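You operate a simulated robot arm through the tools that you are given. There is no shell and no other tool. Be economical: measure what you need, move in short steps, check, and stop when the job is done.

You are at the controls of a simulated robot arm. One attempt, no reset.

Task
Shorten both canes to the lengths on the size card.
Fine: leave both lock rings tight.

The check looks at the end state, three seconds after you hand in, the way a careful person would. Anything else that was tipped, shoved, dropped, spilled or broken makes it a failure.

Robot
A 7-joint arm with a two-finger parallel gripper on a trunk, on a base that drives. Base frame: it is fixed to the floor where the robot stands at the start and does not move with it; the origin is under the middle of the robot, x ahead of it, y to its left, z up. Readings come in mm, rad, newtons and seconds.
With the tool pointing down near the work surface it reaches from about 100 to 880 mm from the robot's upright axis, wherever it stands. Its first joint turns from -2.897 to 2.897 rad. Places, roughly: blue lock ring [900, 0, 900]; blue tip (5x5x5 cm) [700, 400, 1000]; purple lock ring [1000, -300, 900]; purple tip (5x5x5 cm) [700, 500, 1000]; size card [1100, 800, 1000]. Payload 3.43 kg.
Tool frame: the origin (TCP) lies between the finger pads and is the grasp point; the fingertips stand 30 mm ahead of it; z points along the fingers, y is the line along which they close. The gripper opens to 94 mm. The fingers are 28 mm wide and 10 mm thick; the gripper's body (50 by 96 mm) begins 55 mm behind the TCP.
Orientation is that of the tool frame in the base frame, as [roll, pitch, yaw] about the fixed x, y, z axes, in that order (R = Rz(yaw) Ry(pitch) Rx(roll)). With the fingers straight down and closing along the base's y, the tool's x points along the base's -x, its y along +y and its z along -z.

Tools
- The arm moves only by the tool send_rows. Its argument "increments" is one flat list of numbers, 7 for each row, row after row: the turn, a rotation vector about the base's x, y, z in units of 60 degrees (1.0 is 60 degrees), then the shift along the base's x, y, z in units of 500 mm (1.0 is 500 mm), then the opening, from 0 (shut) to 1 (fully open). In form: [ax, ay, az, dx, dy, dz, fingers, ax, ay, az, dx, dy, dz, fingers, ...]. A call has 1 to 12 rows; each row is the pose to reach, as a shift and turn from the pose commanded when the call began. A call with a number of a shift or a turn outside -1 to 1 is refused whole. Rows are played at 5 a second. More than 50 mm and 0.15 rad between two rows, or a gripper value outside its range, and nothing of the call is played. Where a pose cannot be reached the arm comes as near as it can. A force on the tool above 90 N (or 10 N above the force at the start of the call, whichever is more), or a blocked arm, ends the call early, and 0.2 s more pass. Each finger travels about 45 mm/s and halts on what it meets, pressing with about 36 N; the grip force reading is that of the motor and also rises with nothing between the fingers. The clock runs only during rows and for 0.2 s after the last one: add rows that repeat a pose to give the fingers time. The reply holds the time, the measured pose of the TCP, the force on the tool along the base axes, the opening and the grip force, in the units named above and with some noise, with the torque about the TCP (base axes, N m) and any sound that the robot's microphone picked up.
- Cameras (640 x 400 px; columns grow to the right, rows downward): "scene" is now at [523.5, 171.2, 1235.1]; the picture's right is [-0.28, -0.96, 0.00], its down [-0.63, 0.19, -0.75] and it looks along [0.72, -0.21, -0.66] (base axes); focal length 214 px, centre (320, 200). "wrist" rides on the gripper at [76, 14, -102] in the tool frame; the picture's right is [-0.18, 0.98, 0.00], its down [-0.75, -0.14, -0.64] and it looks along [-0.63, -0.12, 0.77] (tool axes); focal length 243 px, centre (320, 200). There is no depth. A picture from a camera that has moved, and an enlarged one, comes with that camera's place and axes in the base frame and with its lens.
- grab_frame(camera): a new picture of that camera. No time passes.
- lift_body(by): slides the trunk up (or, below 0, down) by that many mm; the arm and the scene camera ride with it, the base frame stays. It gives what a move gives, with no picture.
- base_move(legs): drives the robot by 1 to 6 legs, each [ahead, left, turn to the left] in mm, mm and rad, along the robot's own axes; the way and the turn of a leg run together, so that a leg with both is an arc; at most 1500 mm and 3.142 rad a leg. The arm and the cameras ride along, it lands a little off, and it stops where it bumps. It gives what a move gives.
- aim_head(pan, tilt): turns the head with the scene camera to pan (to the left, within 1.798 rad either way) and tilt (down, from -0.506 to 1.204), counted from straight ahead of the robot. It gives what a move gives.
- inspect(camera, box): a new picture of the part [left, top, right, bottom] of that camera's present view, enlarged. No time passes.
- hand_in(): hands the job in; it is judged then, once.

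Go step by step. Nothing tells you exact positions but the pictures and the camera data: compare them with the known pose of the tool, close in by small moves and look again before you grip or let go. The budget is 120 turns and 78 pictures, counting those below and the enlarged ones. Unless the task says otherwise, let go and move clear before handing in.

The tools are called after "Call:" by a JSON object that holds its "name" and its "arguments". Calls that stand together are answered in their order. send_rows: Moves the arm, as the interface text tells. Its arguments: {"type":"object","properties":{"increments":{"type":"array","items":{"type":"number"}}},"required":["increments"]} The other tools are called the same way: lift_body (by) slides the trunk up or down; base_move (legs) drives the base; aim_head (pan, tilt) turns the head that bears the scene camera; grab_frame (camera) takes a picture; inspect (camera, box) takes an enlarged picture of a part of a camera's view; hand_in () hands the job in.

At the start:

```text
clock: 0.0
eef_pos: [640.5, -138.8, 1093.7]
tool_rot: [3.14, 0.001, 3.141]
force: [0.3, -0.2, -0.4]
wrist_torque: [0.02, -0.01, 0.0]
width: 93.9
gripper_force: 0.0
trunk travel left (down, up): [-300.0, 310.0]
robot x, y, heading: [2.6, -1.3, 0.002]
head pan, tilt: [-0.288, 0.717]
```

scene: 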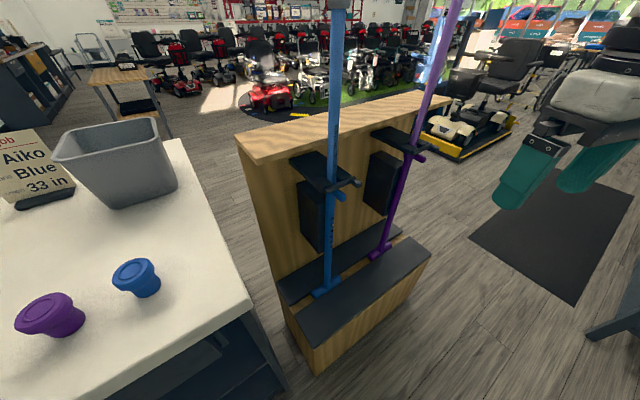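
wrist: 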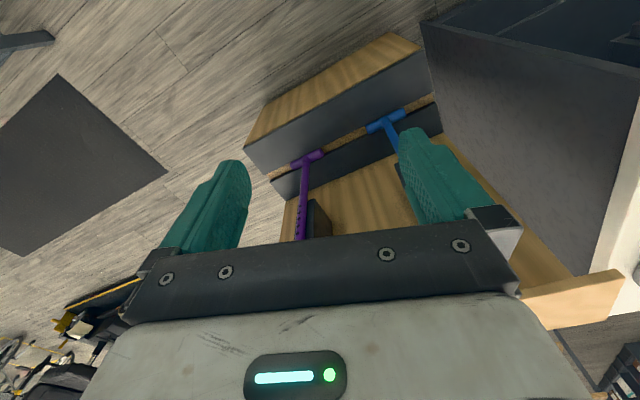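

I see two telescoping canes held handle-down in a rack, a card at left, and two tips on a table. First I look at the card and the canes up close.

Call:
{"name": "inspect", "arguments": {"camera": "scene", "box": [0, 110, 100, 220]}}

Call:
{"name": "inspect", "arguments": {"camera": "scene", "box": [270, 100, 450, 310]}}

Call:
{"name": "aim_head", "arguments": {"pan": 0.3, "tilt": 0.4}}

```text
3.64 times, centred on (50, 165) of scene
camera zoom: at [523.5, 171.2, 1235.1], right [-0.28, -0.96, 0.0], down [-0.63, 0.19, -0.75], along [0.72, -0.21, -0.66], focal length 780 px, centre (1302, 327)
```

zoom: 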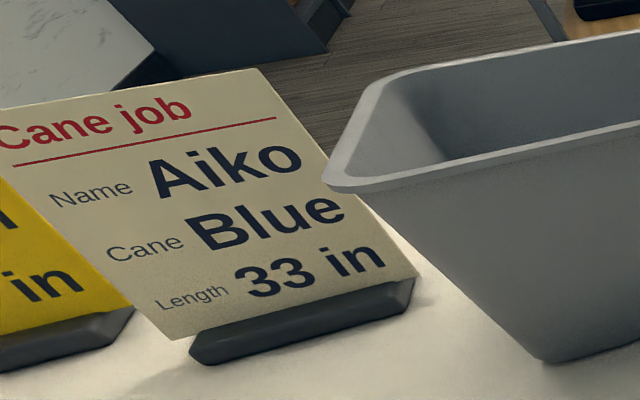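

```text
1.90 times, centred on (360, 205) of scene
camera zoom: at [523.5, 171.2, 1235.1], right [-0.28, -0.96, 0.0], down [-0.63, 0.19, -0.75], along [0.72, -0.21, -0.66], focal length 408 px, centre (244, 190)
```

zoom: 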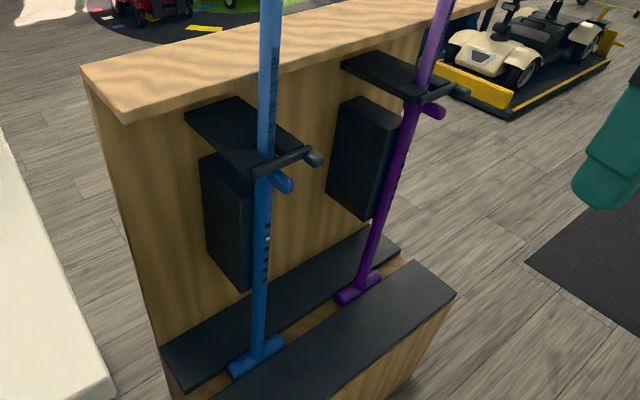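

```text
clock: 1.0
eef_pos: [640.8, -139.1, 1092.9]
tool_rot: [-3.141, -0.001, 3.141]
force: [-0.1, 1.0, 0.1]
wrist_torque: [0.02, -0.01, 0.05]
width: 94.0
gripper_force: 0.0
trunk travel left (down, up): [-300.0, 310.0]
robot x, y, heading: [0.3, 0.7, 0.003]
head pan, tilt: [0.3, 0.4]
```

Call:
{"name": "grab_frame", "arguments": {"camera": "scene"}}

```text
73 pictures are left
camera scene: at [531.2, 222.4, 1263.4], right [0.29, -0.96, 0.0], down [-0.37, -0.11, -0.92], along [0.88, 0.27, -0.39], focal length 214 px, centre (320, 200)
```

scene: 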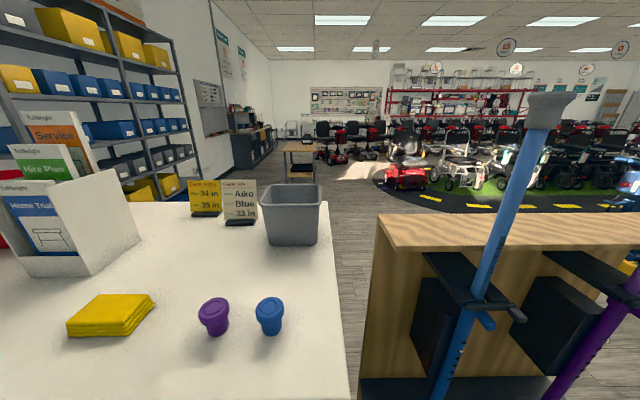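

Call:
{"name": "inspect", "arguments": {"camera": "scene", "box": [180, 170, 270, 235]}}

Call:
{"name": "inspect", "arguments": {"camera": "scene", "box": [430, 80, 610, 200]}}

Call:
{"name": "inspect", "arguments": {"camera": "scene", "box": [400, 240, 640, 400]}}

Call:
{"name": "aim_head", "arguments": {"pan": -0.25, "tilt": 0.1}}

```text
6.15 times, centred on (225, 202) of scene
camera zoom: at [531.2, 222.4, 1263.4], right [0.29, -0.96, 0.0], down [-0.37, -0.11, -0.92], along [0.88, 0.27, -0.39], focal length 1320 px, centre (905, 185)
```

zoom: 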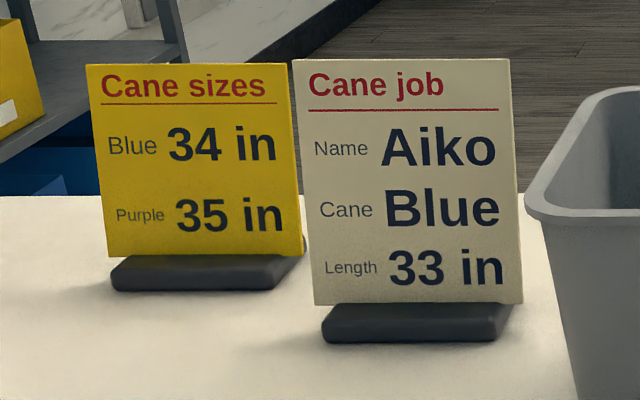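

```text
3.33 times, centred on (520, 140) of scene
camera zoom: at [531.2, 222.4, 1263.4], right [0.29, -0.96, 0.0], down [-0.37, -0.11, -0.92], along [0.88, 0.27, -0.39], focal length 715 px, centre (-347, 400)
```

zoom: 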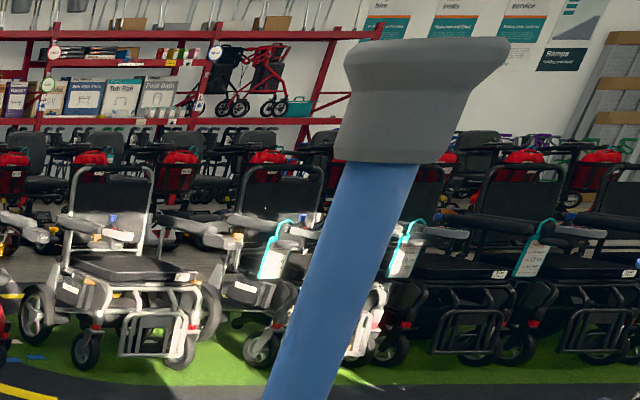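

```text
2.50 times, centred on (520, 320) of scene
camera zoom: at [531.2, 222.4, 1263.4], right [0.29, -0.96, 0.0], down [-0.37, -0.11, -0.92], along [0.88, 0.27, -0.39], focal length 536 px, centre (-180, -100)
```

zoom: 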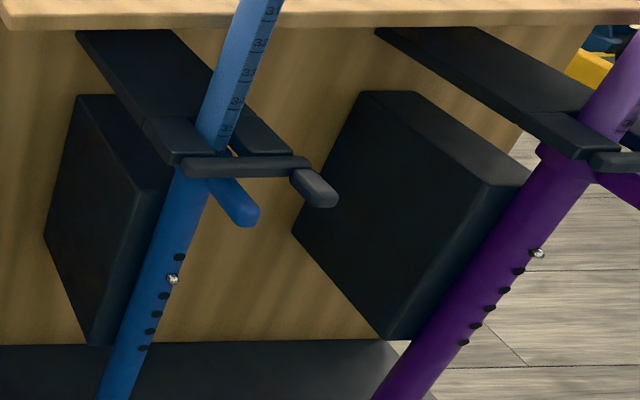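

```text
clock: 2.0
eef_pos: [640.5, -139.6, 1093.6]
tool_rot: [-3.141, 0.0, -3.142]
force: [-0.5, 0.2, 0.0]
wrist_torque: [-0.03, 0.0, -0.02]
width: 94.1
gripper_force: 0.1
trunk travel left (down, up): [-300.0, 310.0]
robot x, y, heading: [-0.6, -3.1, 0.006]
head pan, tilt: [-0.25, 0.099]
```

The yellow "Cane sizes" card says blue 34 in, purple 35 in (the job card is another one). Now I look at the canes' upper ends and scales.

Call:
{"name": "grab_frame", "arguments": {"camera": "scene"}}

Call:
{"name": "aim_head", "arguments": {"pan": -0.25, "tilt": 0.6}}

```text
69 pictures are left
camera scene: at [531.9, 172.5, 1291.3], right [-0.25, -0.97, 0.0], down [-0.1, 0.02, -0.99], along [0.96, -0.24, -0.1], focal length 214 px, centre (320, 200)
```

scene: 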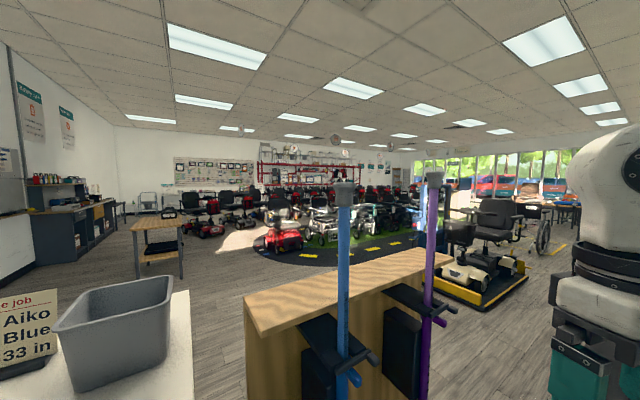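

```text
clock: 2.9
eef_pos: [640.3, -139.4, 1093.5]
tool_rot: [-3.141, 0.0, -3.141]
force: [-0.2, -0.4, -0.4]
wrist_torque: [0.01, 0.01, 0.01]
width: 94.3
gripper_force: 0.0
trunk travel left (down, up): [-300.0, 310.0]
robot x, y, heading: [1.1, 2.6, 0.0]
head pan, tilt: [-0.25, 0.6]
```

Call:
{"name": "inspect", "arguments": {"camera": "scene", "box": [300, 90, 380, 220]}}

Call:
{"name": "inspect", "arguments": {"camera": "scene", "box": [370, 50, 480, 190]}}

Call:
{"name": "inspect", "arguments": {"camera": "scene", "box": [280, 180, 420, 310]}}

```text
3.08 times, centred on (340, 155) of scene
camera zoom: at [528.4, 173.3, 1245.3], right [-0.25, -0.97, 0.0], down [-0.55, 0.14, -0.83], along [0.8, -0.2, -0.56], focal length 660 px, centre (258, 338)
```

zoom: 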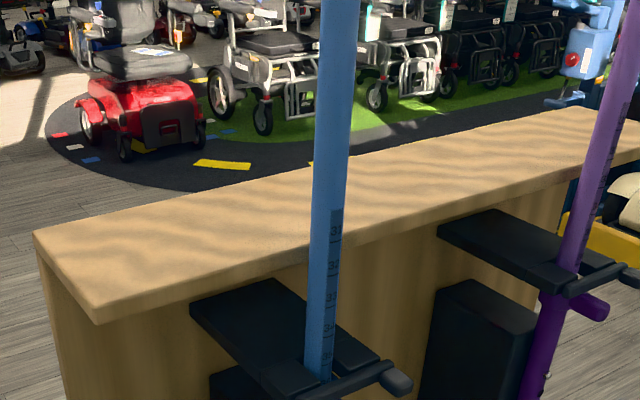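

```text
2.86 times, centred on (425, 120) of scene
camera zoom: at [528.4, 173.3, 1245.3], right [-0.25, -0.97, 0.0], down [-0.55, 0.14, -0.83], along [0.8, -0.2, -0.56], focal length 613 px, centre (20, 429)
```

zoom: 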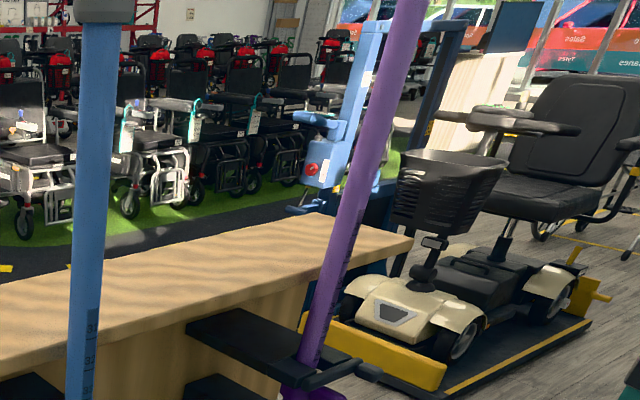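

```text
3.08 times, centred on (350, 245) of scene
camera zoom: at [528.4, 173.3, 1245.3], right [-0.25, -0.97, 0.0], down [-0.55, 0.14, -0.83], along [0.8, -0.2, -0.56], focal length 660 px, centre (228, 62)
```

zoom: 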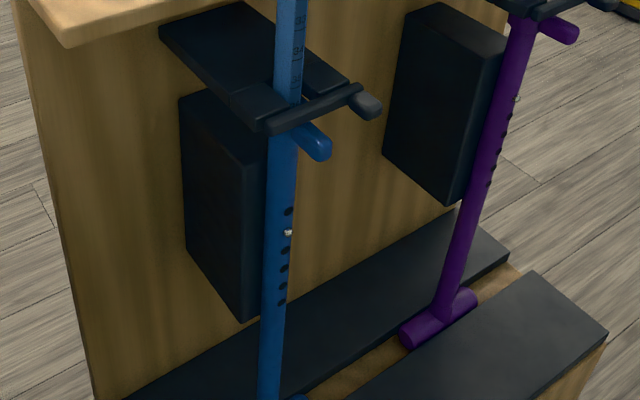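

Cane axis of blue is roughly at (895, 30), pin near z≈805 facing the robot side. I turn the tool to horizontal to view with the wrist camera and prepare for pushing.

Call:
{"name": "send_rows", "arguments": {"increments": [0, -0.125, 0, 0, 0, 0, 1, 0, -0.25, 0, 0, 0, 0, 1, 0, -0.375, 0, 0, 0, 0, 1, 0, -0.5, 0, 0, 0, 0, 1, 0, -0.625, 0, 0, 0, 0, 1, 0, -0.75, 0, 0, 0, 0, 1, 0, -0.875, 0, 0, 0, 0, 1, 0, -1, 0, 0, 0, 0, 1]}}

Call:
{"name": "send_rows", "arguments": {"increments": [0, -0.125, 0, 0, 0, 0, 1, 0, -0.25, 0, 0, 0, 0, 1, 0, -0.375, 0, 0, 0, 0, 1, 0, -0.5, 0, 0, 0, 0, 1]}}

Call:
{"name": "send_rows", "arguments": {"increments": [0, 0, 0.12, 0, 0.05, -0.05, 1, 0, 0, 0.24, 0, 0.1, -0.1, 1, 0, 0, 0.24, 0, 0.15, -0.15, 1, 0, 0, 0.24, 0, 0.2, -0.2, 1]}}

Call:
{"name": "grab_frame", "arguments": {"camera": "wrist"}}

Call:
{"name": "grab_frame", "arguments": {"camera": "scene"}}

```text
clock: 4.7
eef_pos: [641.1, -139.0, 1094.8]
tool_rot: [-3.139, 1.048, -3.14]
force: [0.6, -0.5, -0.4]
wrist_torque: [-0.02, 0.03, 0.04]
width: 93.8
gripper_force: 0.0
trunk travel left (down, up): [-300.0, 310.0]
robot x, y, heading: [3.9, 1.8, -0.004]
head pan, tilt: [-0.25, 0.6]
```

```text
clock: 5.7
eef_pos: [655.0, -181.4, 1076.9]
tool_rot: [3.05, 1.439, 3.051]
force: [0.3, 0.0, -0.1]
wrist_torque: [-0.02, -0.01, 0.02]
width: 93.9
gripper_force: 0.0
out of reach, approached as far as the arm can: row 1, 2, 3, 4
trunk travel left (down, up): [-300.0, 310.0]
robot x, y, heading: [1.7, -2.6, 0.001]
head pan, tilt: [-0.25, 0.6]
```

```text
clock: 6.7
eef_pos: [655.9, -109.3, 1001.9]
tool_rot: [3.039, 1.438, -2.99]
force: [-0.3, 0.0, 0.3]
wrist_torque: [0.04, -0.01, 0.01]
width: 93.9
gripper_force: 0.0
out of reach, approached as far as the arm can: row 4
trunk travel left (down, up): [-300.0, 310.0]
robot x, y, heading: [4.2, -0.0, -0.001]
head pan, tilt: [-0.25, 0.6]
```

```text
65 pictures are left
camera wrist: at [545.0, -123.6, 941.5], right [-0.22, 0.96, 0.2], down [-0.48, -0.28, 0.83], along [0.85, 0.09, 0.52], focal length 243 px, centre (320, 200)
```

wrist: 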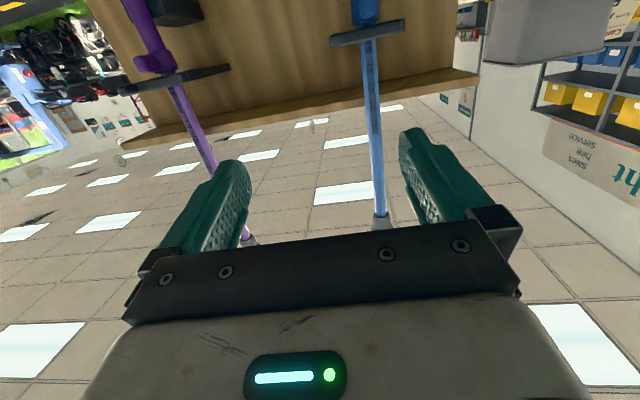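

```text
64 pictures are left
camera scene: at [528.3, 173.3, 1245.2], right [-0.25, -0.97, 0.0], down [-0.55, 0.14, -0.83], along [0.8, -0.2, -0.57], focal length 214 px, centre (320, 200)
```

scene: 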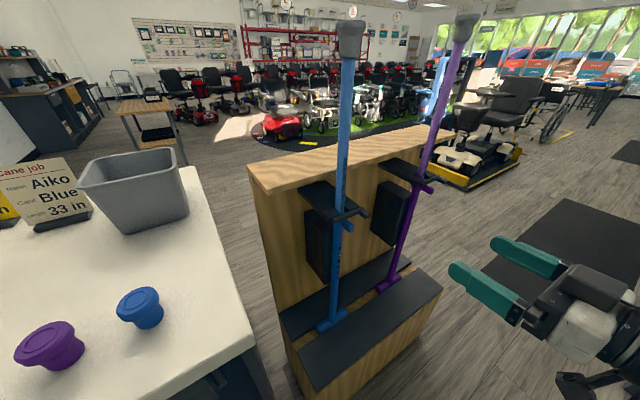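

The wrist sees both lock rings from below. I zoom in on each.

Call:
{"name": "inspect", "arguments": {"camera": "wrist", "box": [320, 0, 440, 110]}}

Call:
{"name": "inspect", "arguments": {"camera": "wrist", "box": [110, 0, 240, 130]}}

```text
3.64 times, centred on (380, 55) of wrist
camera zoom: at [545.0, -123.6, 941.5], right [-0.22, 0.96, 0.2], down [-0.48, -0.28, 0.83], along [0.85, 0.09, 0.52], focal length 882 px, centre (102, 727)
```

zoom: 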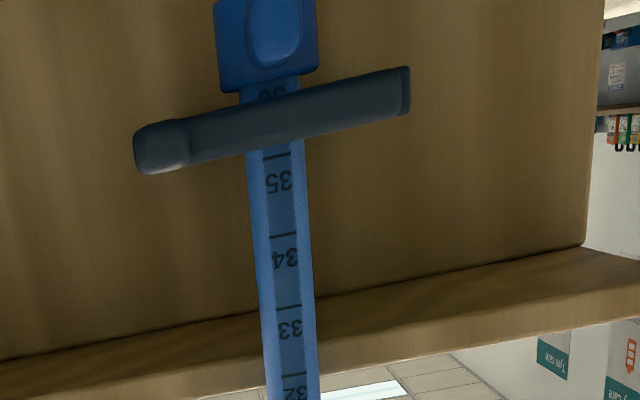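

```text
3.08 times, centred on (175, 65) of wrist
camera zoom: at [545.0, -123.6, 941.5], right [-0.22, 0.96, 0.2], down [-0.48, -0.28, 0.83], along [0.85, 0.09, 0.52], focal length 746 px, centre (766, 615)
```

zoom: 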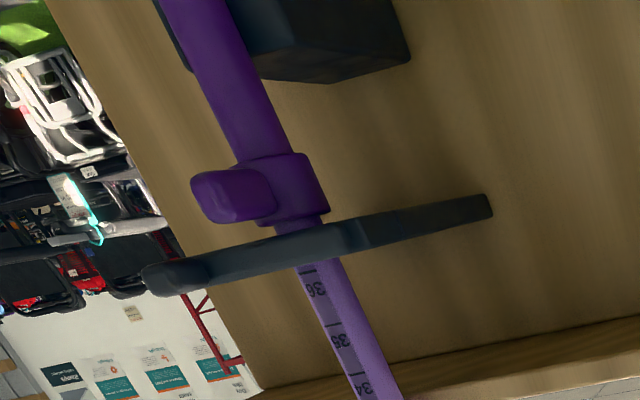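

Scale readings: blue is at 36, purple at 37 (pin holes agree: top hole = 37), so each must go down two holes. I lower the trunk so that the arm can work horizontally at ring height, then look along.

Call:
{"name": "lift_body", "arguments": {"by": -150}}

Call:
{"name": "send_rows", "arguments": {"increments": [0, 0, 0, 0, 0, 0, 1, 0, 0, 0, 0, 0.03, 0.03, 1]}}

```text
clock: 8.4
eef_pos: [656.1, -110.1, 852.8]
tool_rot: [3.041, 1.44, -2.987]
force: [0.8, -1.0, 0.5]
wrist_torque: [0.0, 0.03, 0.02]
width: 94.2
gripper_force: 0.0
trunk travel left (down, up): [-150.0, 460.0]
robot x, y, heading: [0.0, -2.3, -0.002]
head pan, tilt: [-0.25, 0.6]
```

```text
clock: 9.0
eef_pos: [656.7, -109.8, 852.7]
tool_rot: [3.04, 1.441, -2.988]
force: [0.6, 0.1, 0.2]
wrist_torque: [0.01, 0.0, -0.01]
width: 93.8
gripper_force: 0.1
out of reach, approached as far as the arm can: row 2
trunk travel left (down, up): [-150.0, 460.0]
robot x, y, heading: [-1.4, 0.2, -0.004]
head pan, tilt: [-0.25, 0.6]
```

The wrist joint limit is in the way; with the trunk lower and the hand raised relative to it, horizontal pointing should work.

Call:
{"name": "lift_body", "arguments": {"by": -145}}

Call:
{"name": "send_rows", "arguments": {"increments": [0, 0, 0, 0, 0, 0.08, 1, 0, 0, 0, 0, 0, 0.16, 1, 0, 0, 0, 0, 0, 0.24, 1, 0, 0, 0, 0, 0, 0.32, 1]}}

```text
clock: 10.8
eef_pos: [655.8, -109.5, 707.9]
tool_rot: [3.04, 1.44, -2.988]
force: [1.1, -0.6, 0.2]
wrist_torque: [-0.03, 0.01, -0.02]
width: 93.7
gripper_force: 0.0
trunk travel left (down, up): [-5.0, 605.0]
robot x, y, heading: [-0.4, -0.1, -0.002]
head pan, tilt: [-0.25, 0.6]
```

```text
clock: 11.8
eef_pos: [656.9, -108.8, 869.1]
tool_rot: [3.035, 1.437, -2.993]
force: [-0.1, -0.1, -0.1]
wrist_torque: [0.01, 0.02, 0.03]
width: 93.9
gripper_force: 0.1
out of reach, approached as far as the arm can: row 1, 2
trunk travel left (down, up): [-5.0, 605.0]
robot x, y, heading: [-0.1, -2.0, -0.003]
head pan, tilt: [-0.25, 0.6]
```

Now I level the tool and shift it in front of the blue cane, about 130 mm off.

Call:
{"name": "send_rows", "arguments": {"increments": [0.016, -0.062, 0, 0.05, 0.05, 0, 1, 0.032, -0.123, 0, 0.1, 0.1, 0, 1, 0.032, -0.123, 0, 0.15, 0.16, 0, 1, 0.032, -0.123, 0, 0.2, 0.21, 0, 1]}}

Call:
{"name": "grab_frame", "arguments": {"camera": "wrist"}}

Call:
{"name": "grab_frame", "arguments": {"camera": "scene"}}

```text
clock: 12.8
eef_pos: [755.3, -4.6, 868.5]
tool_rot: [1.398, 1.556, 1.651]
force: [0.1, -0.8, 0.0]
wrist_torque: [-0.04, 0.03, 0.01]
width: 93.8
gripper_force: 0.1
out of reach, approached as far as the arm can: row 2
trunk travel left (down, up): [-5.0, 605.0]
robot x, y, heading: [0.2, -0.5, 0.004]
head pan, tilt: [-0.25, 0.6]
```

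```text
61 pictures are left
camera wrist: at [653.4, -16.3, 793.0], right [-0.25, 0.95, 0.2], down [-0.59, -0.31, 0.75], along [0.77, 0.07, 0.63], focal length 243 px, centre (320, 200)
```

wrist: 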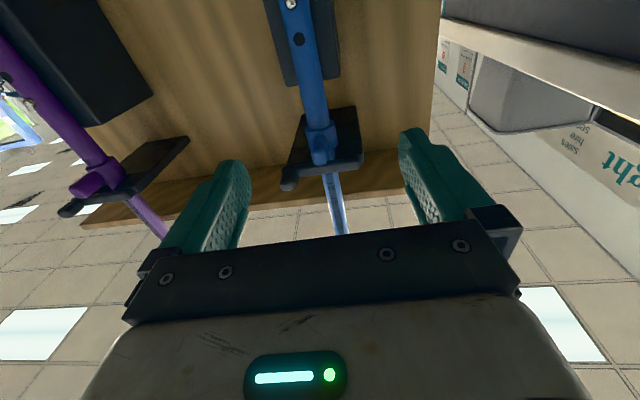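

```text
60 pictures are left
camera scene: at [528.2, 173.2, 950.2], right [-0.25, -0.97, 0.0], down [-0.55, 0.14, -0.82], along [0.8, -0.2, -0.57], focal length 214 px, centre (320, 200)
```

scene: 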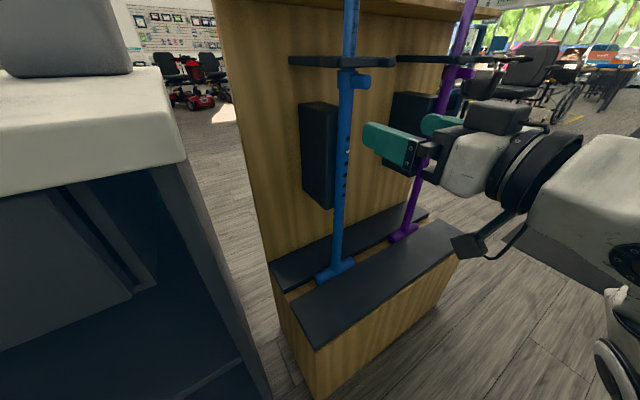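

Good view now. I zoom in to triangulate pin and ring of the blue cane.

Call:
{"name": "inspect", "arguments": {"camera": "scene", "box": [285, 40, 415, 200]}}

Call:
{"name": "inspect", "arguments": {"camera": "wrist", "box": [260, 0, 400, 210]}}

```text
2.50 times, centred on (350, 120) of scene
camera zoom: at [528.2, 173.2, 950.2], right [-0.25, -0.97, 0.0], down [-0.55, 0.14, -0.82], along [0.8, -0.2, -0.57], focal length 536 px, centre (245, 400)
```

zoom: 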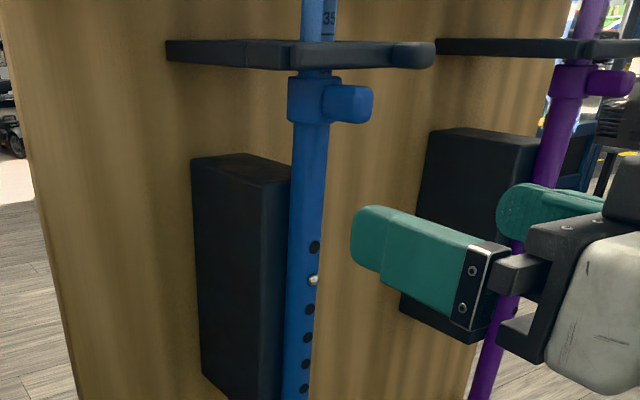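

```text
1.90 times, centred on (330, 105) of wrist
camera zoom: at [653.4, -16.3, 793.0], right [-0.25, 0.95, 0.2], down [-0.59, -0.31, 0.75], along [0.77, 0.07, 0.63], focal length 462 px, centre (301, 381)
```

zoom: 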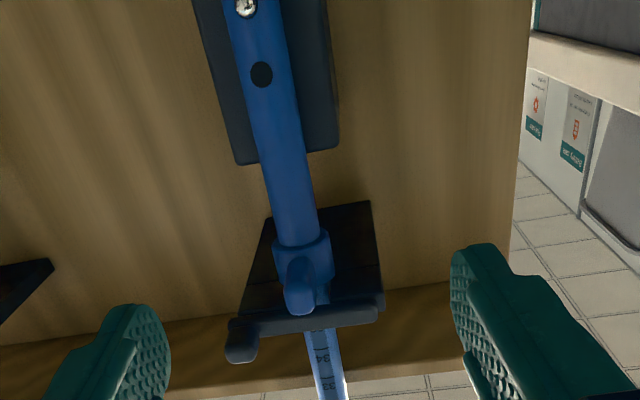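

Pin ≈ (888,26,793), cane axis ≈ (899,30), ring z ≈ 908 with its tab pointing along the rack normal to the robot. I approach to straddle the tab with open fingers, halfway first.

Call:
{"name": "send_rows", "arguments": {"increments": [0, 0, 0, 0, 0, 0.068, 1, 0, 0, 0, 0.05, 0.012, 0.068, 1, 0, 0, 0, 0.1, 0.025, 0.068, 1]}}

Call:
{"name": "grab_frame", "arguments": {"camera": "wrist"}}

Call:
{"name": "inspect", "arguments": {"camera": "scene", "box": [285, 0, 445, 160]}}

```text
clock: 13.6
eef_pos: [806.7, 7.9, 901.4]
tool_rot: [1.432, 1.557, 1.686]
force: [-0.8, -0.2, 0.6]
wrist_torque: [-0.01, 0.0, 0.01]
width: 94.1
gripper_force: 0.0
trunk travel left (down, up): [-5.0, 605.0]
robot x, y, heading: [2.7, -1.9, 0.003]
head pan, tilt: [-0.25, 0.6]
```

```text
57 pictures are left
camera wrist: at [703.9, -4.0, 826.5], right [-0.25, 0.95, 0.2], down [-0.58, -0.31, 0.75], along [0.77, 0.07, 0.63], focal length 243 px, centre (320, 200)
```

wrist: 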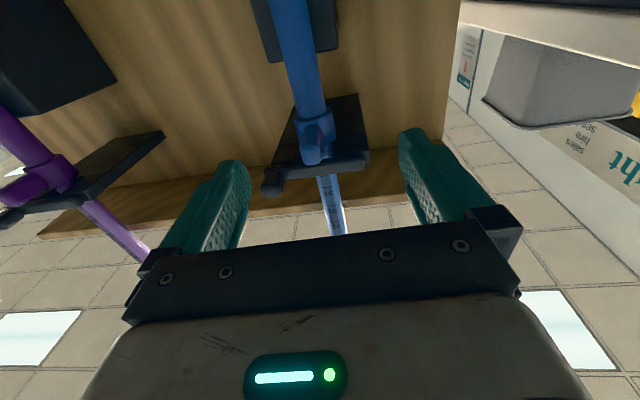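

```text
2.50 times, centred on (365, 80) of scene
camera zoom: at [528.3, 173.3, 950.2], right [-0.25, -0.97, 0.0], down [-0.55, 0.14, -0.82], along [0.8, -0.2, -0.57], focal length 536 px, centre (208, 500)
```

zoom: 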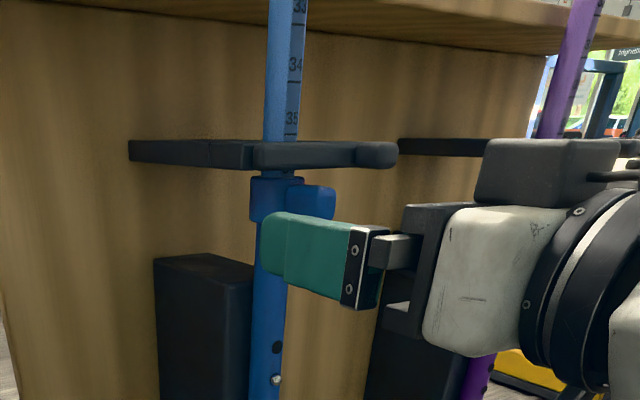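

The fingers straddle well. I advance 32 mm and close to about 30 mm, then look.

Call:
{"name": "send_rows", "arguments": {"increments": [0, 0, 0, 0.032, 0.008, 0.01, 1, 0, 0, 0, 0.064, 0.016, 0.01, 0.8, 0, 0, 0, 0.064, 0.016, 0.01, 0.6, 0, 0, 0, 0.064, 0.016, 0.01, 0.45, 0, 0, 0, 0.064, 0.016, 0.01, 0.35, 0, 0, 0, 0.064, 0.016, 0.01, 0.35]}}

Call:
{"name": "grab_frame", "arguments": {"camera": "wrist"}}

Call:
{"name": "inspect", "arguments": {"camera": "scene", "box": [285, 0, 445, 160]}}

```text
clock: 14.9
eef_pos: [840.3, 16.4, 906.0]
tool_rot: [1.417, 1.557, 1.672]
force: [0.3, -0.6, -0.9]
wrist_torque: [-0.02, 0.0, -0.01]
width: 32.8
gripper_force: 0.3
trunk travel left (down, up): [-5.0, 605.0]
robot x, y, heading: [-3.3, -1.6, -0.002]
head pan, tilt: [-0.25, 0.6]
```

```text
55 pictures are left
camera wrist: at [737.2, 5.0, 831.4], right [-0.25, 0.95, 0.2], down [-0.58, -0.31, 0.75], along [0.77, 0.07, 0.63], focal length 243 px, centre (320, 200)
```

wrist: 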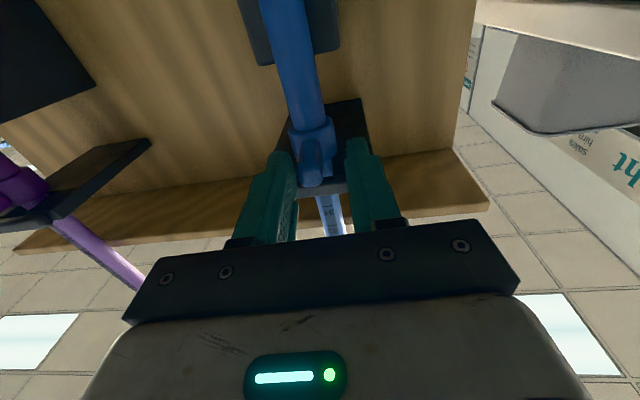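

```text
2.50 times, centred on (365, 80) of scene
camera zoom: at [528.3, 173.3, 950.2], right [-0.25, -0.97, 0.0], down [-0.55, 0.14, -0.82], along [0.8, -0.2, -0.57], focal length 536 px, centre (208, 500)
```

zoom: 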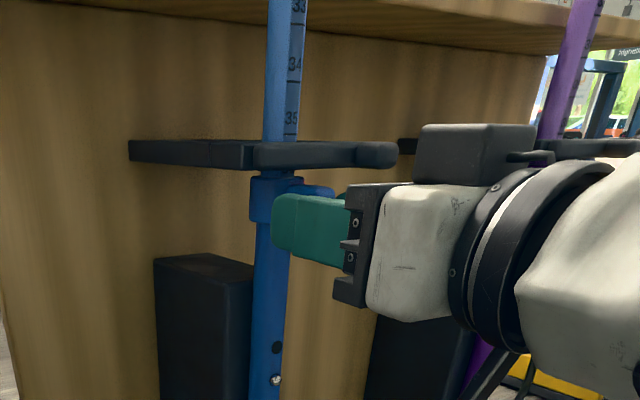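

The tab lies ~7 mm toward −y from the finger middle. I shift and then close on it.

Call:
{"name": "send_rows", "arguments": {"increments": [0, 0, 0, 0.003, -0.012, 0.004, 0.35, 0, 0, 0, 0.003, -0.012, 0.004, 0.2, 0, 0, 0, 0.003, -0.012, 0.004, 0.05, 0, 0, 0, 0.003, -0.012, 0.004, 0.05]}}

Call:
{"name": "inspect", "arguments": {"camera": "wrist", "box": [220, 60, 420, 240]}}

```text
clock: 15.9
eef_pos: [841.9, 9.3, 907.8]
tool_rot: [1.404, 1.561, 1.657]
force: [1.2, -4.3, 0.8]
wrist_torque: [-0.28, -0.44, -0.05]
width: 15.8
gripper_force: 36.3
trunk travel left (down, up): [-5.0, 605.0]
robot x, y, heading: [-0.9, -5.9, 0.001]
head pan, tilt: [-0.25, 0.6]
```

```text
2.22 times, centred on (320, 150) of wrist
camera zoom: at [738.7, -1.6, 833.7], right [-0.25, 0.95, 0.2], down [-0.59, -0.31, 0.75], along [0.77, 0.07, 0.63], focal length 539 px, centre (320, 311)
```

zoom: 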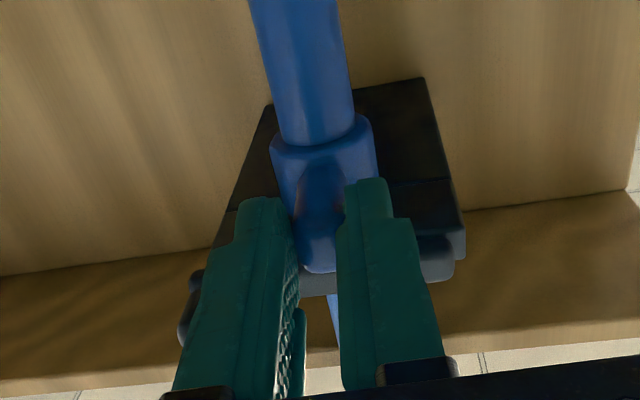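

I have the tab gripped (15.8 mm). Now I turn it counter-clockwise seen from above by a small angle to test.

Call:
{"name": "send_rows", "arguments": {"increments": [0, 0, 0.143, 0.0072, -0.0166, 0, 0.05, 0, 0, 0.286, 0.0168, -0.032, 0, 0.05, 0, 0, 0.286, 0.0168, -0.032, 0, 0.05]}}

Call:
{"name": "inspect", "arguments": {"camera": "wrist", "box": [220, 60, 420, 240]}}

```text
clock: 16.8
eef_pos: [849.0, -6.9, 909.0]
tool_rot: [1.285, 1.557, 1.839]
force: [3.9, -5.8, 4.2]
wrist_torque: [-0.36, -0.58, -0.51]
width: 15.3
gripper_force: 35.8
trunk travel left (down, up): [-5.0, 605.0]
robot x, y, heading: [0.3, 1.6, 0.005]
head pan, tilt: [-0.25, 0.6]
```

```text
2.22 times, centred on (320, 150) of wrist
camera zoom: at [754.7, -48.7, 833.8], right [-0.52, 0.83, 0.2], down [-0.47, -0.47, 0.75], along [0.72, 0.29, 0.63], focal length 539 px, centre (320, 311)
```

zoom: 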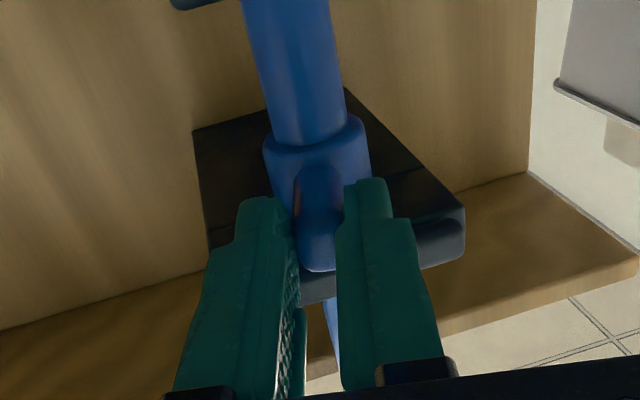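

The ring turns with low torque. I continue in this direction.

Call:
{"name": "send_rows", "arguments": {"increments": [0, 0, 0.143, 0.012, -0.0142, 0, 0.05, 0, 0, 0.286, 0.0258, -0.0264, 0, 0.05, 0, 0, 0.43, 0.0412, -0.0364, 0, 0.05, 0, 0, 0.573, 0.0582, -0.0438, 0, 0.05, 0, 0, 0.573, 0.0582, -0.0438, 0, 0.05]}}

Call:
{"name": "grab_frame", "arguments": {"camera": "scene"}}

```text
clock: 17.9
eef_pos: [851.9, -9.0, 907.9]
tool_rot: [1.291, 1.556, 1.894]
force: [3.3, -9.2, 10.5]
wrist_torque: [-0.29, -0.58, -0.73]
width: 16.0
gripper_force: 36.6
out of reach, approached as far as the arm can: row 1, 2, 3, 4, 5
trunk travel left (down, up): [-5.0, 605.0]
robot x, y, heading: [3.1, -1.7, 0.0]
head pan, tilt: [-0.25, 0.6]
```

```text
51 pictures are left
camera scene: at [528.2, 173.0, 950.4], right [-0.25, -0.97, 0.0], down [-0.55, 0.14, -0.83], along [0.8, -0.2, -0.56], focal length 214 px, centre (320, 200)
```

scene: 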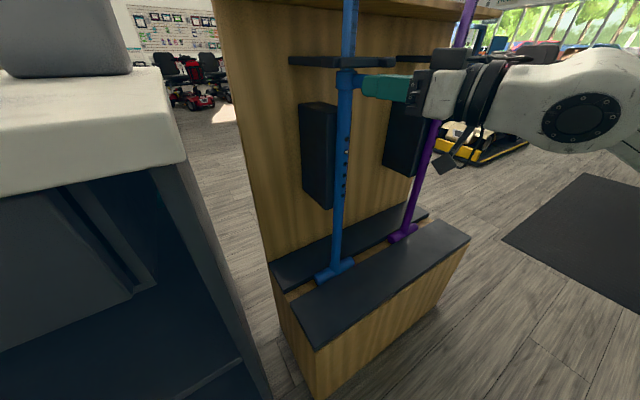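

The arm is at its yaw limit. I open a bit and sweep the tab further with the left finger by pure translation.

Call:
{"name": "send_rows", "arguments": {"increments": [0, 0, 0, 0, 0, 0, 0.3, 0, 0, 0, 0, 0, 0, 0.45, 0, 0, 0, 0.011, -0.0165, 0, 0.45, 0, 0, 0, 0.022, -0.033, 0, 0.45, 0, 0, 0, 0.034, -0.0495, 0, 0.45, 0, 0, 0, 0.046, -0.066, 0, 0.45]}}

Call:
{"name": "grab_frame", "arguments": {"camera": "wrist"}}

Call:
{"name": "inspect", "arguments": {"camera": "scene", "box": [285, 0, 445, 160]}}

```text
clock: 19.4
eef_pos: [872.0, -46.8, 906.9]
tool_rot: [1.271, 1.546, 1.873]
force: [0.4, 0.0, 0.0]
wrist_torque: [0.03, 0.01, 0.04]
width: 42.2
gripper_force: 0.0
out of reach, approached as far as the arm can: row 5
trunk travel left (down, up): [-5.0, 605.0]
robot x, y, heading: [1.6, -1.2, 0.002]
head pan, tilt: [-0.25, 0.6]
```

```text
50 pictures are left
camera wrist: at [780.0, -91.3, 831.1], right [-0.55, 0.81, 0.21], down [-0.44, -0.5, 0.75], along [0.7, 0.32, 0.63], focal length 243 px, centre (320, 200)
```

wrist: 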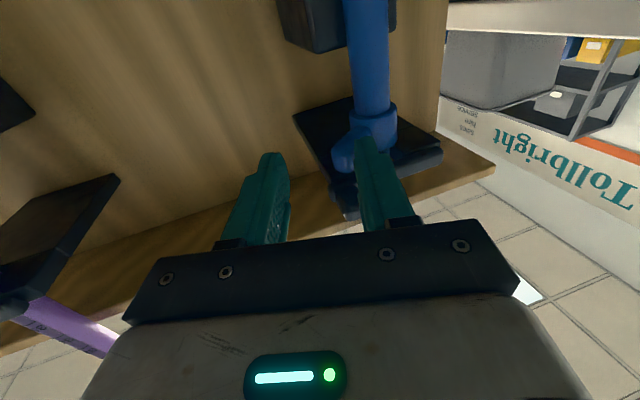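

```text
2.50 times, centred on (365, 80) of scene
camera zoom: at [528.5, 173.1, 949.9], right [-0.25, -0.97, 0.0], down [-0.55, 0.14, -0.82], along [0.8, -0.2, -0.57], focal length 536 px, centre (208, 500)
```

zoom: 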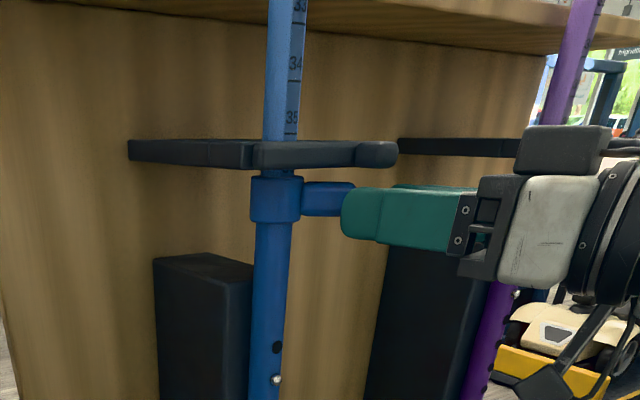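

The tab has swung about 50° now. I back off, go down to pin height with closed fingers, and stand in front of the pin.

Call:
{"name": "send_rows", "arguments": {"increments": [0, 0, 0, -0.066, -0.046, 0, 0.45, 0, 0, 0, -0.132, -0.092, 0, 0.3, 0, 0, 0, -0.132, -0.092, -0.09, 0.15, 0, 0, 0, -0.132, -0.092, -0.18, 0, 0, 0, 0, -0.132, -0.092, -0.214, 0, 0, 0, -0.111, -0.126, -0.025, -0.214, 0, 0, 0, -0.222, -0.12, 0.042, -0.214, 0, 0, 0, -0.334, -0.114, 0.108, -0.214, 0, 0, 0, -0.334, -0.114, 0.108, -0.214, 0]}}

Call:
{"name": "grab_frame", "arguments": {"camera": "wrist"}}

Call:
{"name": "inspect", "arguments": {"camera": "scene", "box": [285, 40, 445, 200]}}

```text
clock: 21.4
eef_pos: [816.9, 9.3, 800.7]
tool_rot: [1.317, 1.557, 1.569]
force: [-0.2, 0.5, 0.0]
wrist_torque: [0.01, 0.02, 0.01]
width: 0.0
gripper_force: 32.8
trunk travel left (down, up): [-5.0, 605.0]
robot x, y, heading: [-0.6, 0.0, -0.001]
head pan, tilt: [-0.25, 0.6]
```

```text
48 pictures are left
camera wrist: at [715.0, -2.4, 725.7], right [-0.25, 0.95, 0.2], down [-0.59, -0.31, 0.75], along [0.77, 0.07, 0.63], focal length 243 px, centre (320, 200)
```

wrist: 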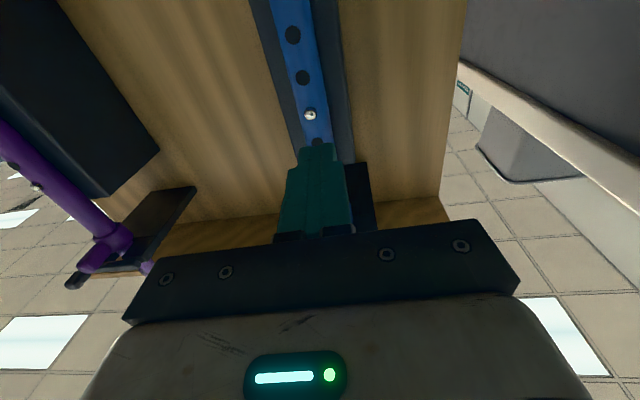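

```text
2.50 times, centred on (365, 120) of scene
camera zoom: at [528.3, 173.3, 950.2], right [-0.25, -0.97, 0.0], down [-0.55, 0.14, -0.82], along [0.8, -0.2, -0.57], focal length 536 px, centre (208, 400)
```

zoom: 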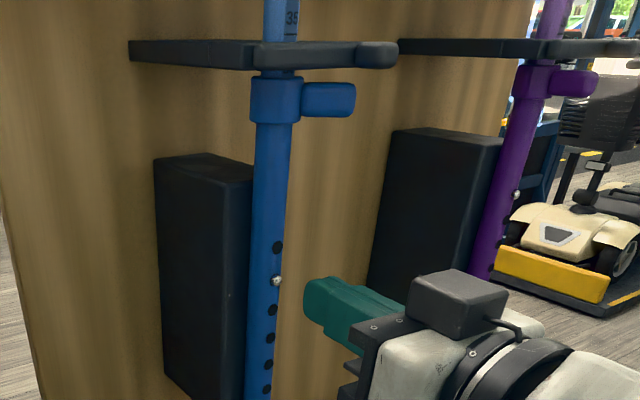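

Triangulated with both views: pin ≈ (902, 24, 791). I shift to line up and advance near it.

Call:
{"name": "send_rows", "arguments": {"increments": [0, 0, 0, 0.03, -0.005, -0.013, 0, 0, 0, 0, 0.075, 0.0065, -0.013, 0, 0, 0, 0, 0.075, 0.0065, -0.013, 0]}}

Call:
{"name": "grab_frame", "arguments": {"camera": "wrist"}}

Call:
{"name": "inspect", "arguments": {"camera": "scene", "box": [305, 100, 405, 200]}}

```text
clock: 22.1
eef_pos: [855.0, 11.4, 794.4]
tool_rot: [1.412, 1.558, 1.665]
force: [-0.3, -0.1, -0.2]
wrist_torque: [-0.02, -0.02, 0.0]
width: 0.0
gripper_force: 33.0
trunk travel left (down, up): [-5.0, 605.0]
robot x, y, heading: [-0.6, 1.2, -0.0]
head pan, tilt: [-0.25, 0.6]
```

```text
46 pictures are left
camera wrist: at [753.0, 1.5, 719.2], right [-0.25, 0.95, 0.2], down [-0.58, -0.31, 0.75], along [0.77, 0.07, 0.63], focal length 243 px, centre (320, 200)
```

wrist: 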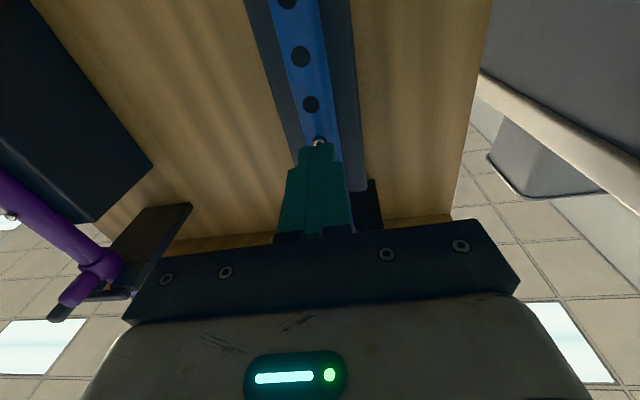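

```text
4.00 times, centred on (355, 150) of scene
camera zoom: at [528.3, 173.3, 950.2], right [-0.25, -0.97, 0.0], down [-0.55, 0.14, -0.82], along [0.8, -0.2, -0.57], focal length 858 px, centre (180, 400)
```

zoom: 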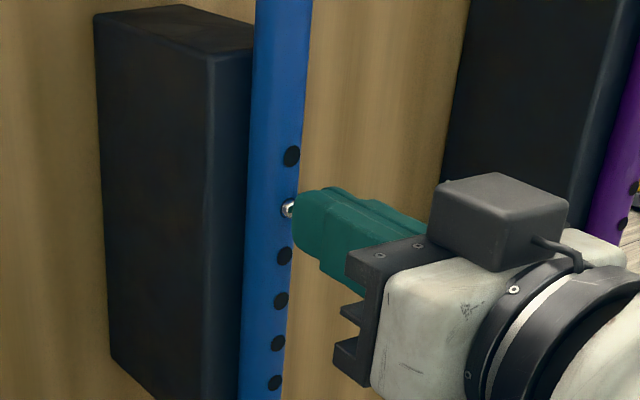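

Aligned. I press forward gently.

Call:
{"name": "send_rows", "arguments": {"increments": [0, 0, 0, 0.0078, 0.002, 0, 0, 0, 0, 0, 0.0156, 0.004, 0, 0, 0, 0, 0, 0.0194, 0.005, 0, 0]}}

Call:
{"name": "inspect", "arguments": {"camera": "scene", "box": [305, 0, 405, 200]}}

```text
clock: 22.9
eef_pos: [863.7, 15.1, 795.2]
tool_rot: [1.435, 1.558, 1.686]
force: [0.6, -0.1, 0.2]
wrist_torque: [0.0, 0.02, 0.0]
width: 0.0
gripper_force: 32.6
trunk travel left (down, up): [-5.0, 605.0]
robot x, y, heading: [-0.4, -1.7, -0.004]
head pan, tilt: [-0.25, 0.6]
```

```text
2.00 times, centred on (355, 100) of scene
camera zoom: at [528.3, 173.3, 950.2], right [-0.25, -0.97, 0.0], down [-0.55, 0.14, -0.82], along [0.8, -0.2, -0.57], focal length 429 px, centre (250, 400)
```

zoom: 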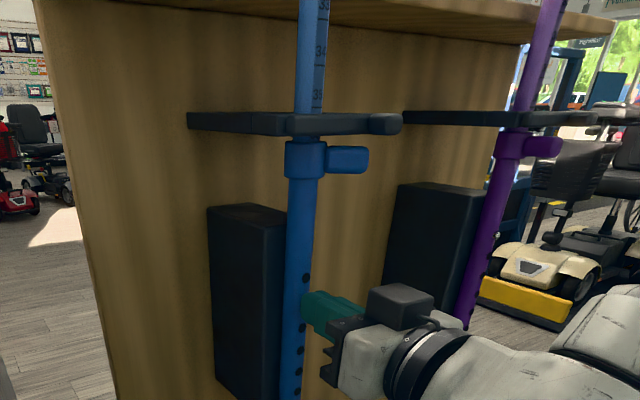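

Not in contact yet by force; I press further in small steps.

Call:
{"name": "send_rows", "arguments": {"increments": [0, 0, 0, 0.0058, 0.0015, 0, 0, 0, 0, 0, 0.0116, 0.003, 0, 0, 0, 0, 0, 0.0116, 0.003, 0, 0]}}

Call:
{"name": "inspect", "arguments": {"camera": "scene", "box": [305, 0, 405, 200]}}

```text
clock: 23.8
eef_pos: [869.4, 18.1, 794.0]
tool_rot: [1.393, 1.558, 1.649]
force: [-1.6, -0.6, 0.6]
wrist_torque: [-0.02, -0.02, 0.04]
width: 0.0
gripper_force: 32.8
trunk travel left (down, up): [-5.0, 605.0]
robot x, y, heading: [-4.0, 2.1, 0.005]
head pan, tilt: [-0.25, 0.6]
```

```text
2.00 times, centred on (355, 100) of scene
camera zoom: at [528.2, 173.3, 950.2], right [-0.25, -0.97, 0.0], down [-0.55, 0.14, -0.82], along [0.8, -0.2, -0.57], focal length 429 px, centre (250, 400)
```

zoom: 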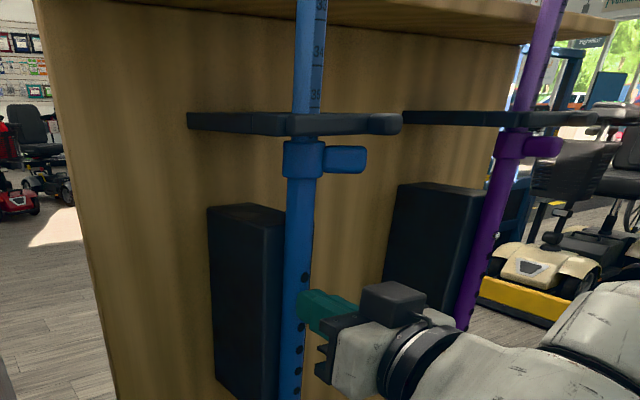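

Call:
{"name": "send_rows", "arguments": {"increments": [0, 0, 0, 0.0058, 0.0015, 0, 0, 0, 0, 0, 0.0116, 0.003, 0, 0, 0, 0, 0, 0.0116, 0.003, 0, 0]}}

Call:
{"name": "inspect", "arguments": {"camera": "scene", "box": [305, 0, 405, 200]}}

```text
clock: 24.6
eef_pos: [871.2, 18.3, 794.4]
tool_rot: [1.547, 1.558, 1.805]
force: [-84.4, -26.1, -13.3]
wrist_torque: [-0.57, 1.65, 0.13]
width: 0.2
gripper_force: 33.2
trunk travel left (down, up): [-5.0, 605.0]
robot x, y, heading: [0.3, 0.7, -0.0]
head pan, tilt: [-0.25, 0.6]
```

```text
2.00 times, centred on (355, 100) of scene
camera zoom: at [526.8, 172.2, 950.6], right [-0.25, -0.97, 0.0], down [-0.55, 0.14, -0.83], along [0.8, -0.2, -0.56], focal length 429 px, centre (250, 400)
```

zoom: 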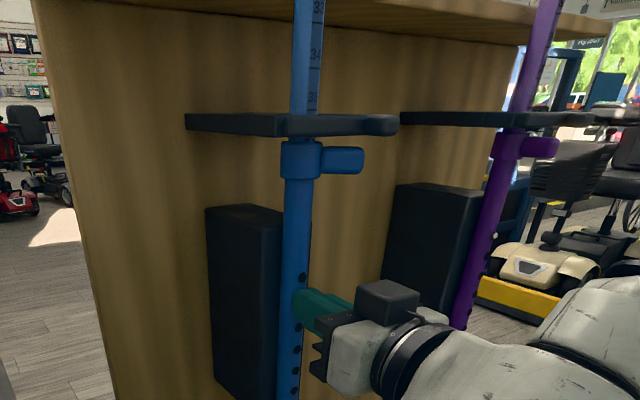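

Firm contact at 88 N; I ease back 2 mm and look whether the tube moved.

Call:
{"name": "send_rows", "arguments": {"increments": [0, 0, 0, -0.0078, -0.002, 0, 0, 0, 0, 0, -0.0078, -0.002, 0, 0]}}

Call:
{"name": "inspect", "arguments": {"camera": "scene", "box": [325, 0, 385, 80]}}

Call:
{"name": "inspect", "arguments": {"camera": "wrist", "box": [250, 0, 390, 190]}}

```text
clock: 25.1
eef_pos: [871.1, 19.9, 796.1]
tool_rot: [1.309, 1.556, 1.562]
force: [-25.9, -7.9, -8.4]
wrist_torque: [-0.15, 0.64, -0.03]
width: 0.0
gripper_force: 32.6
trunk travel left (down, up): [-5.0, 605.0]
robot x, y, heading: [0.7, -3.0, -0.005]
head pan, tilt: [-0.25, 0.6]
```

```text
5.00 times, centred on (355, 40) of scene
camera zoom: at [528.4, 173.6, 950.4], right [-0.25, -0.97, 0.0], down [-0.55, 0.14, -0.83], along [0.8, -0.2, -0.56], focal length 1072 px, centre (145, 1000)
```

zoom: 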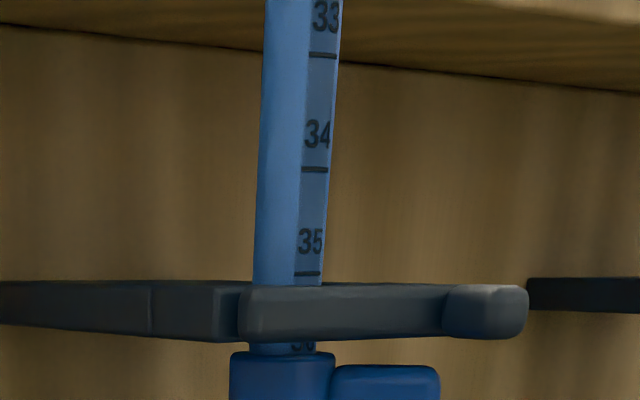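

```text
2.11 times, centred on (320, 95) of wrist
camera zoom: at [769.2, 7.8, 720.2], right [-0.25, 0.95, 0.2], down [-0.59, -0.31, 0.75], along [0.77, 0.07, 0.63], focal length 511 px, centre (320, 421)
```

zoom: 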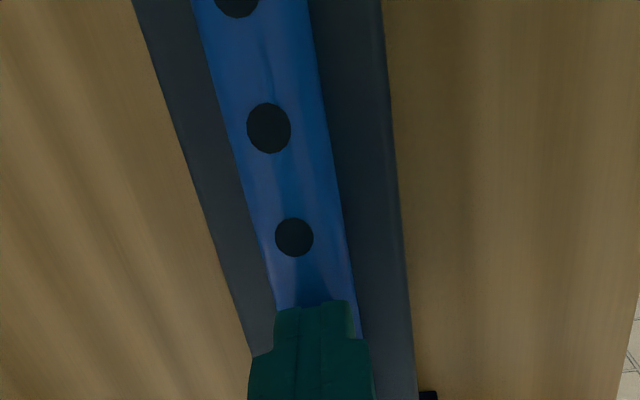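

The pin is pressed but the tube barely moved. I back off to see the pin and scale state.

Call:
{"name": "send_rows", "arguments": {"increments": [0, 0, 0, -0.03, -0.008, 0, 0, 0, 0, 0, -0.08, -0.022, 0, 0, 0, 0, 0, -0.08, -0.022, 0, 0]}}

Call:
{"name": "inspect", "arguments": {"camera": "scene", "box": [325, 0, 385, 80]}}

Call:
{"name": "inspect", "arguments": {"camera": "scene", "box": [325, 120, 385, 200]}}

```text
clock: 25.9
eef_pos: [832.3, 7.5, 793.5]
tool_rot: [1.403, 1.557, 1.657]
force: [-0.7, 0.3, -0.6]
wrist_torque: [0.01, 0.01, 0.0]
width: 0.0
gripper_force: 33.3
trunk travel left (down, up): [-5.0, 605.0]
robot x, y, heading: [-2.4, 1.4, 0.003]
head pan, tilt: [-0.25, 0.6]
```

```text
5.00 times, centred on (355, 40) of scene
camera zoom: at [528.3, 173.4, 950.2], right [-0.25, -0.97, 0.0], down [-0.55, 0.14, -0.82], along [0.8, -0.2, -0.57], focal length 1072 px, centre (145, 1000)
```

zoom: 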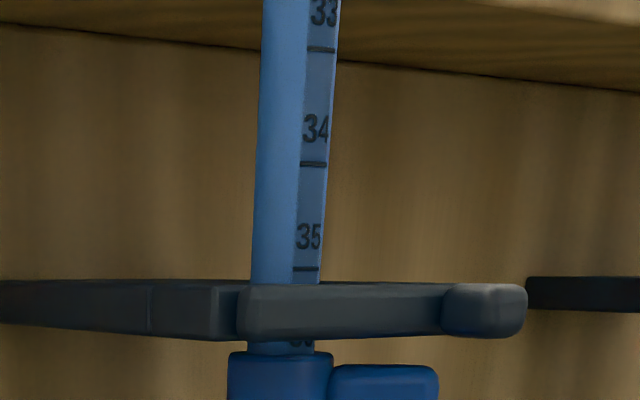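

```text
5.00 times, centred on (355, 160) of scene
camera zoom: at [528.3, 173.4, 950.2], right [-0.25, -0.97, 0.0], down [-0.55, 0.14, -0.82], along [0.8, -0.2, -0.57], focal length 1072 px, centre (145, 400)
```

zoom: 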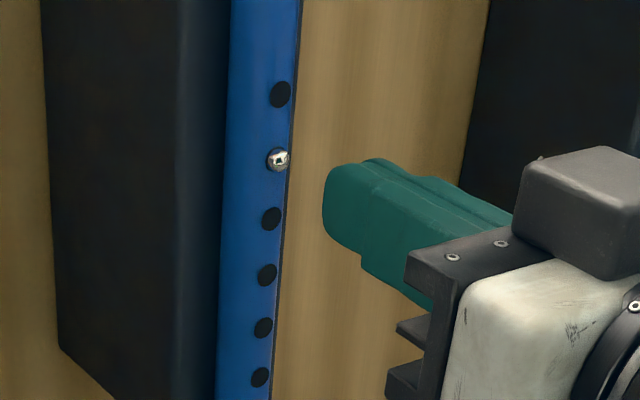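

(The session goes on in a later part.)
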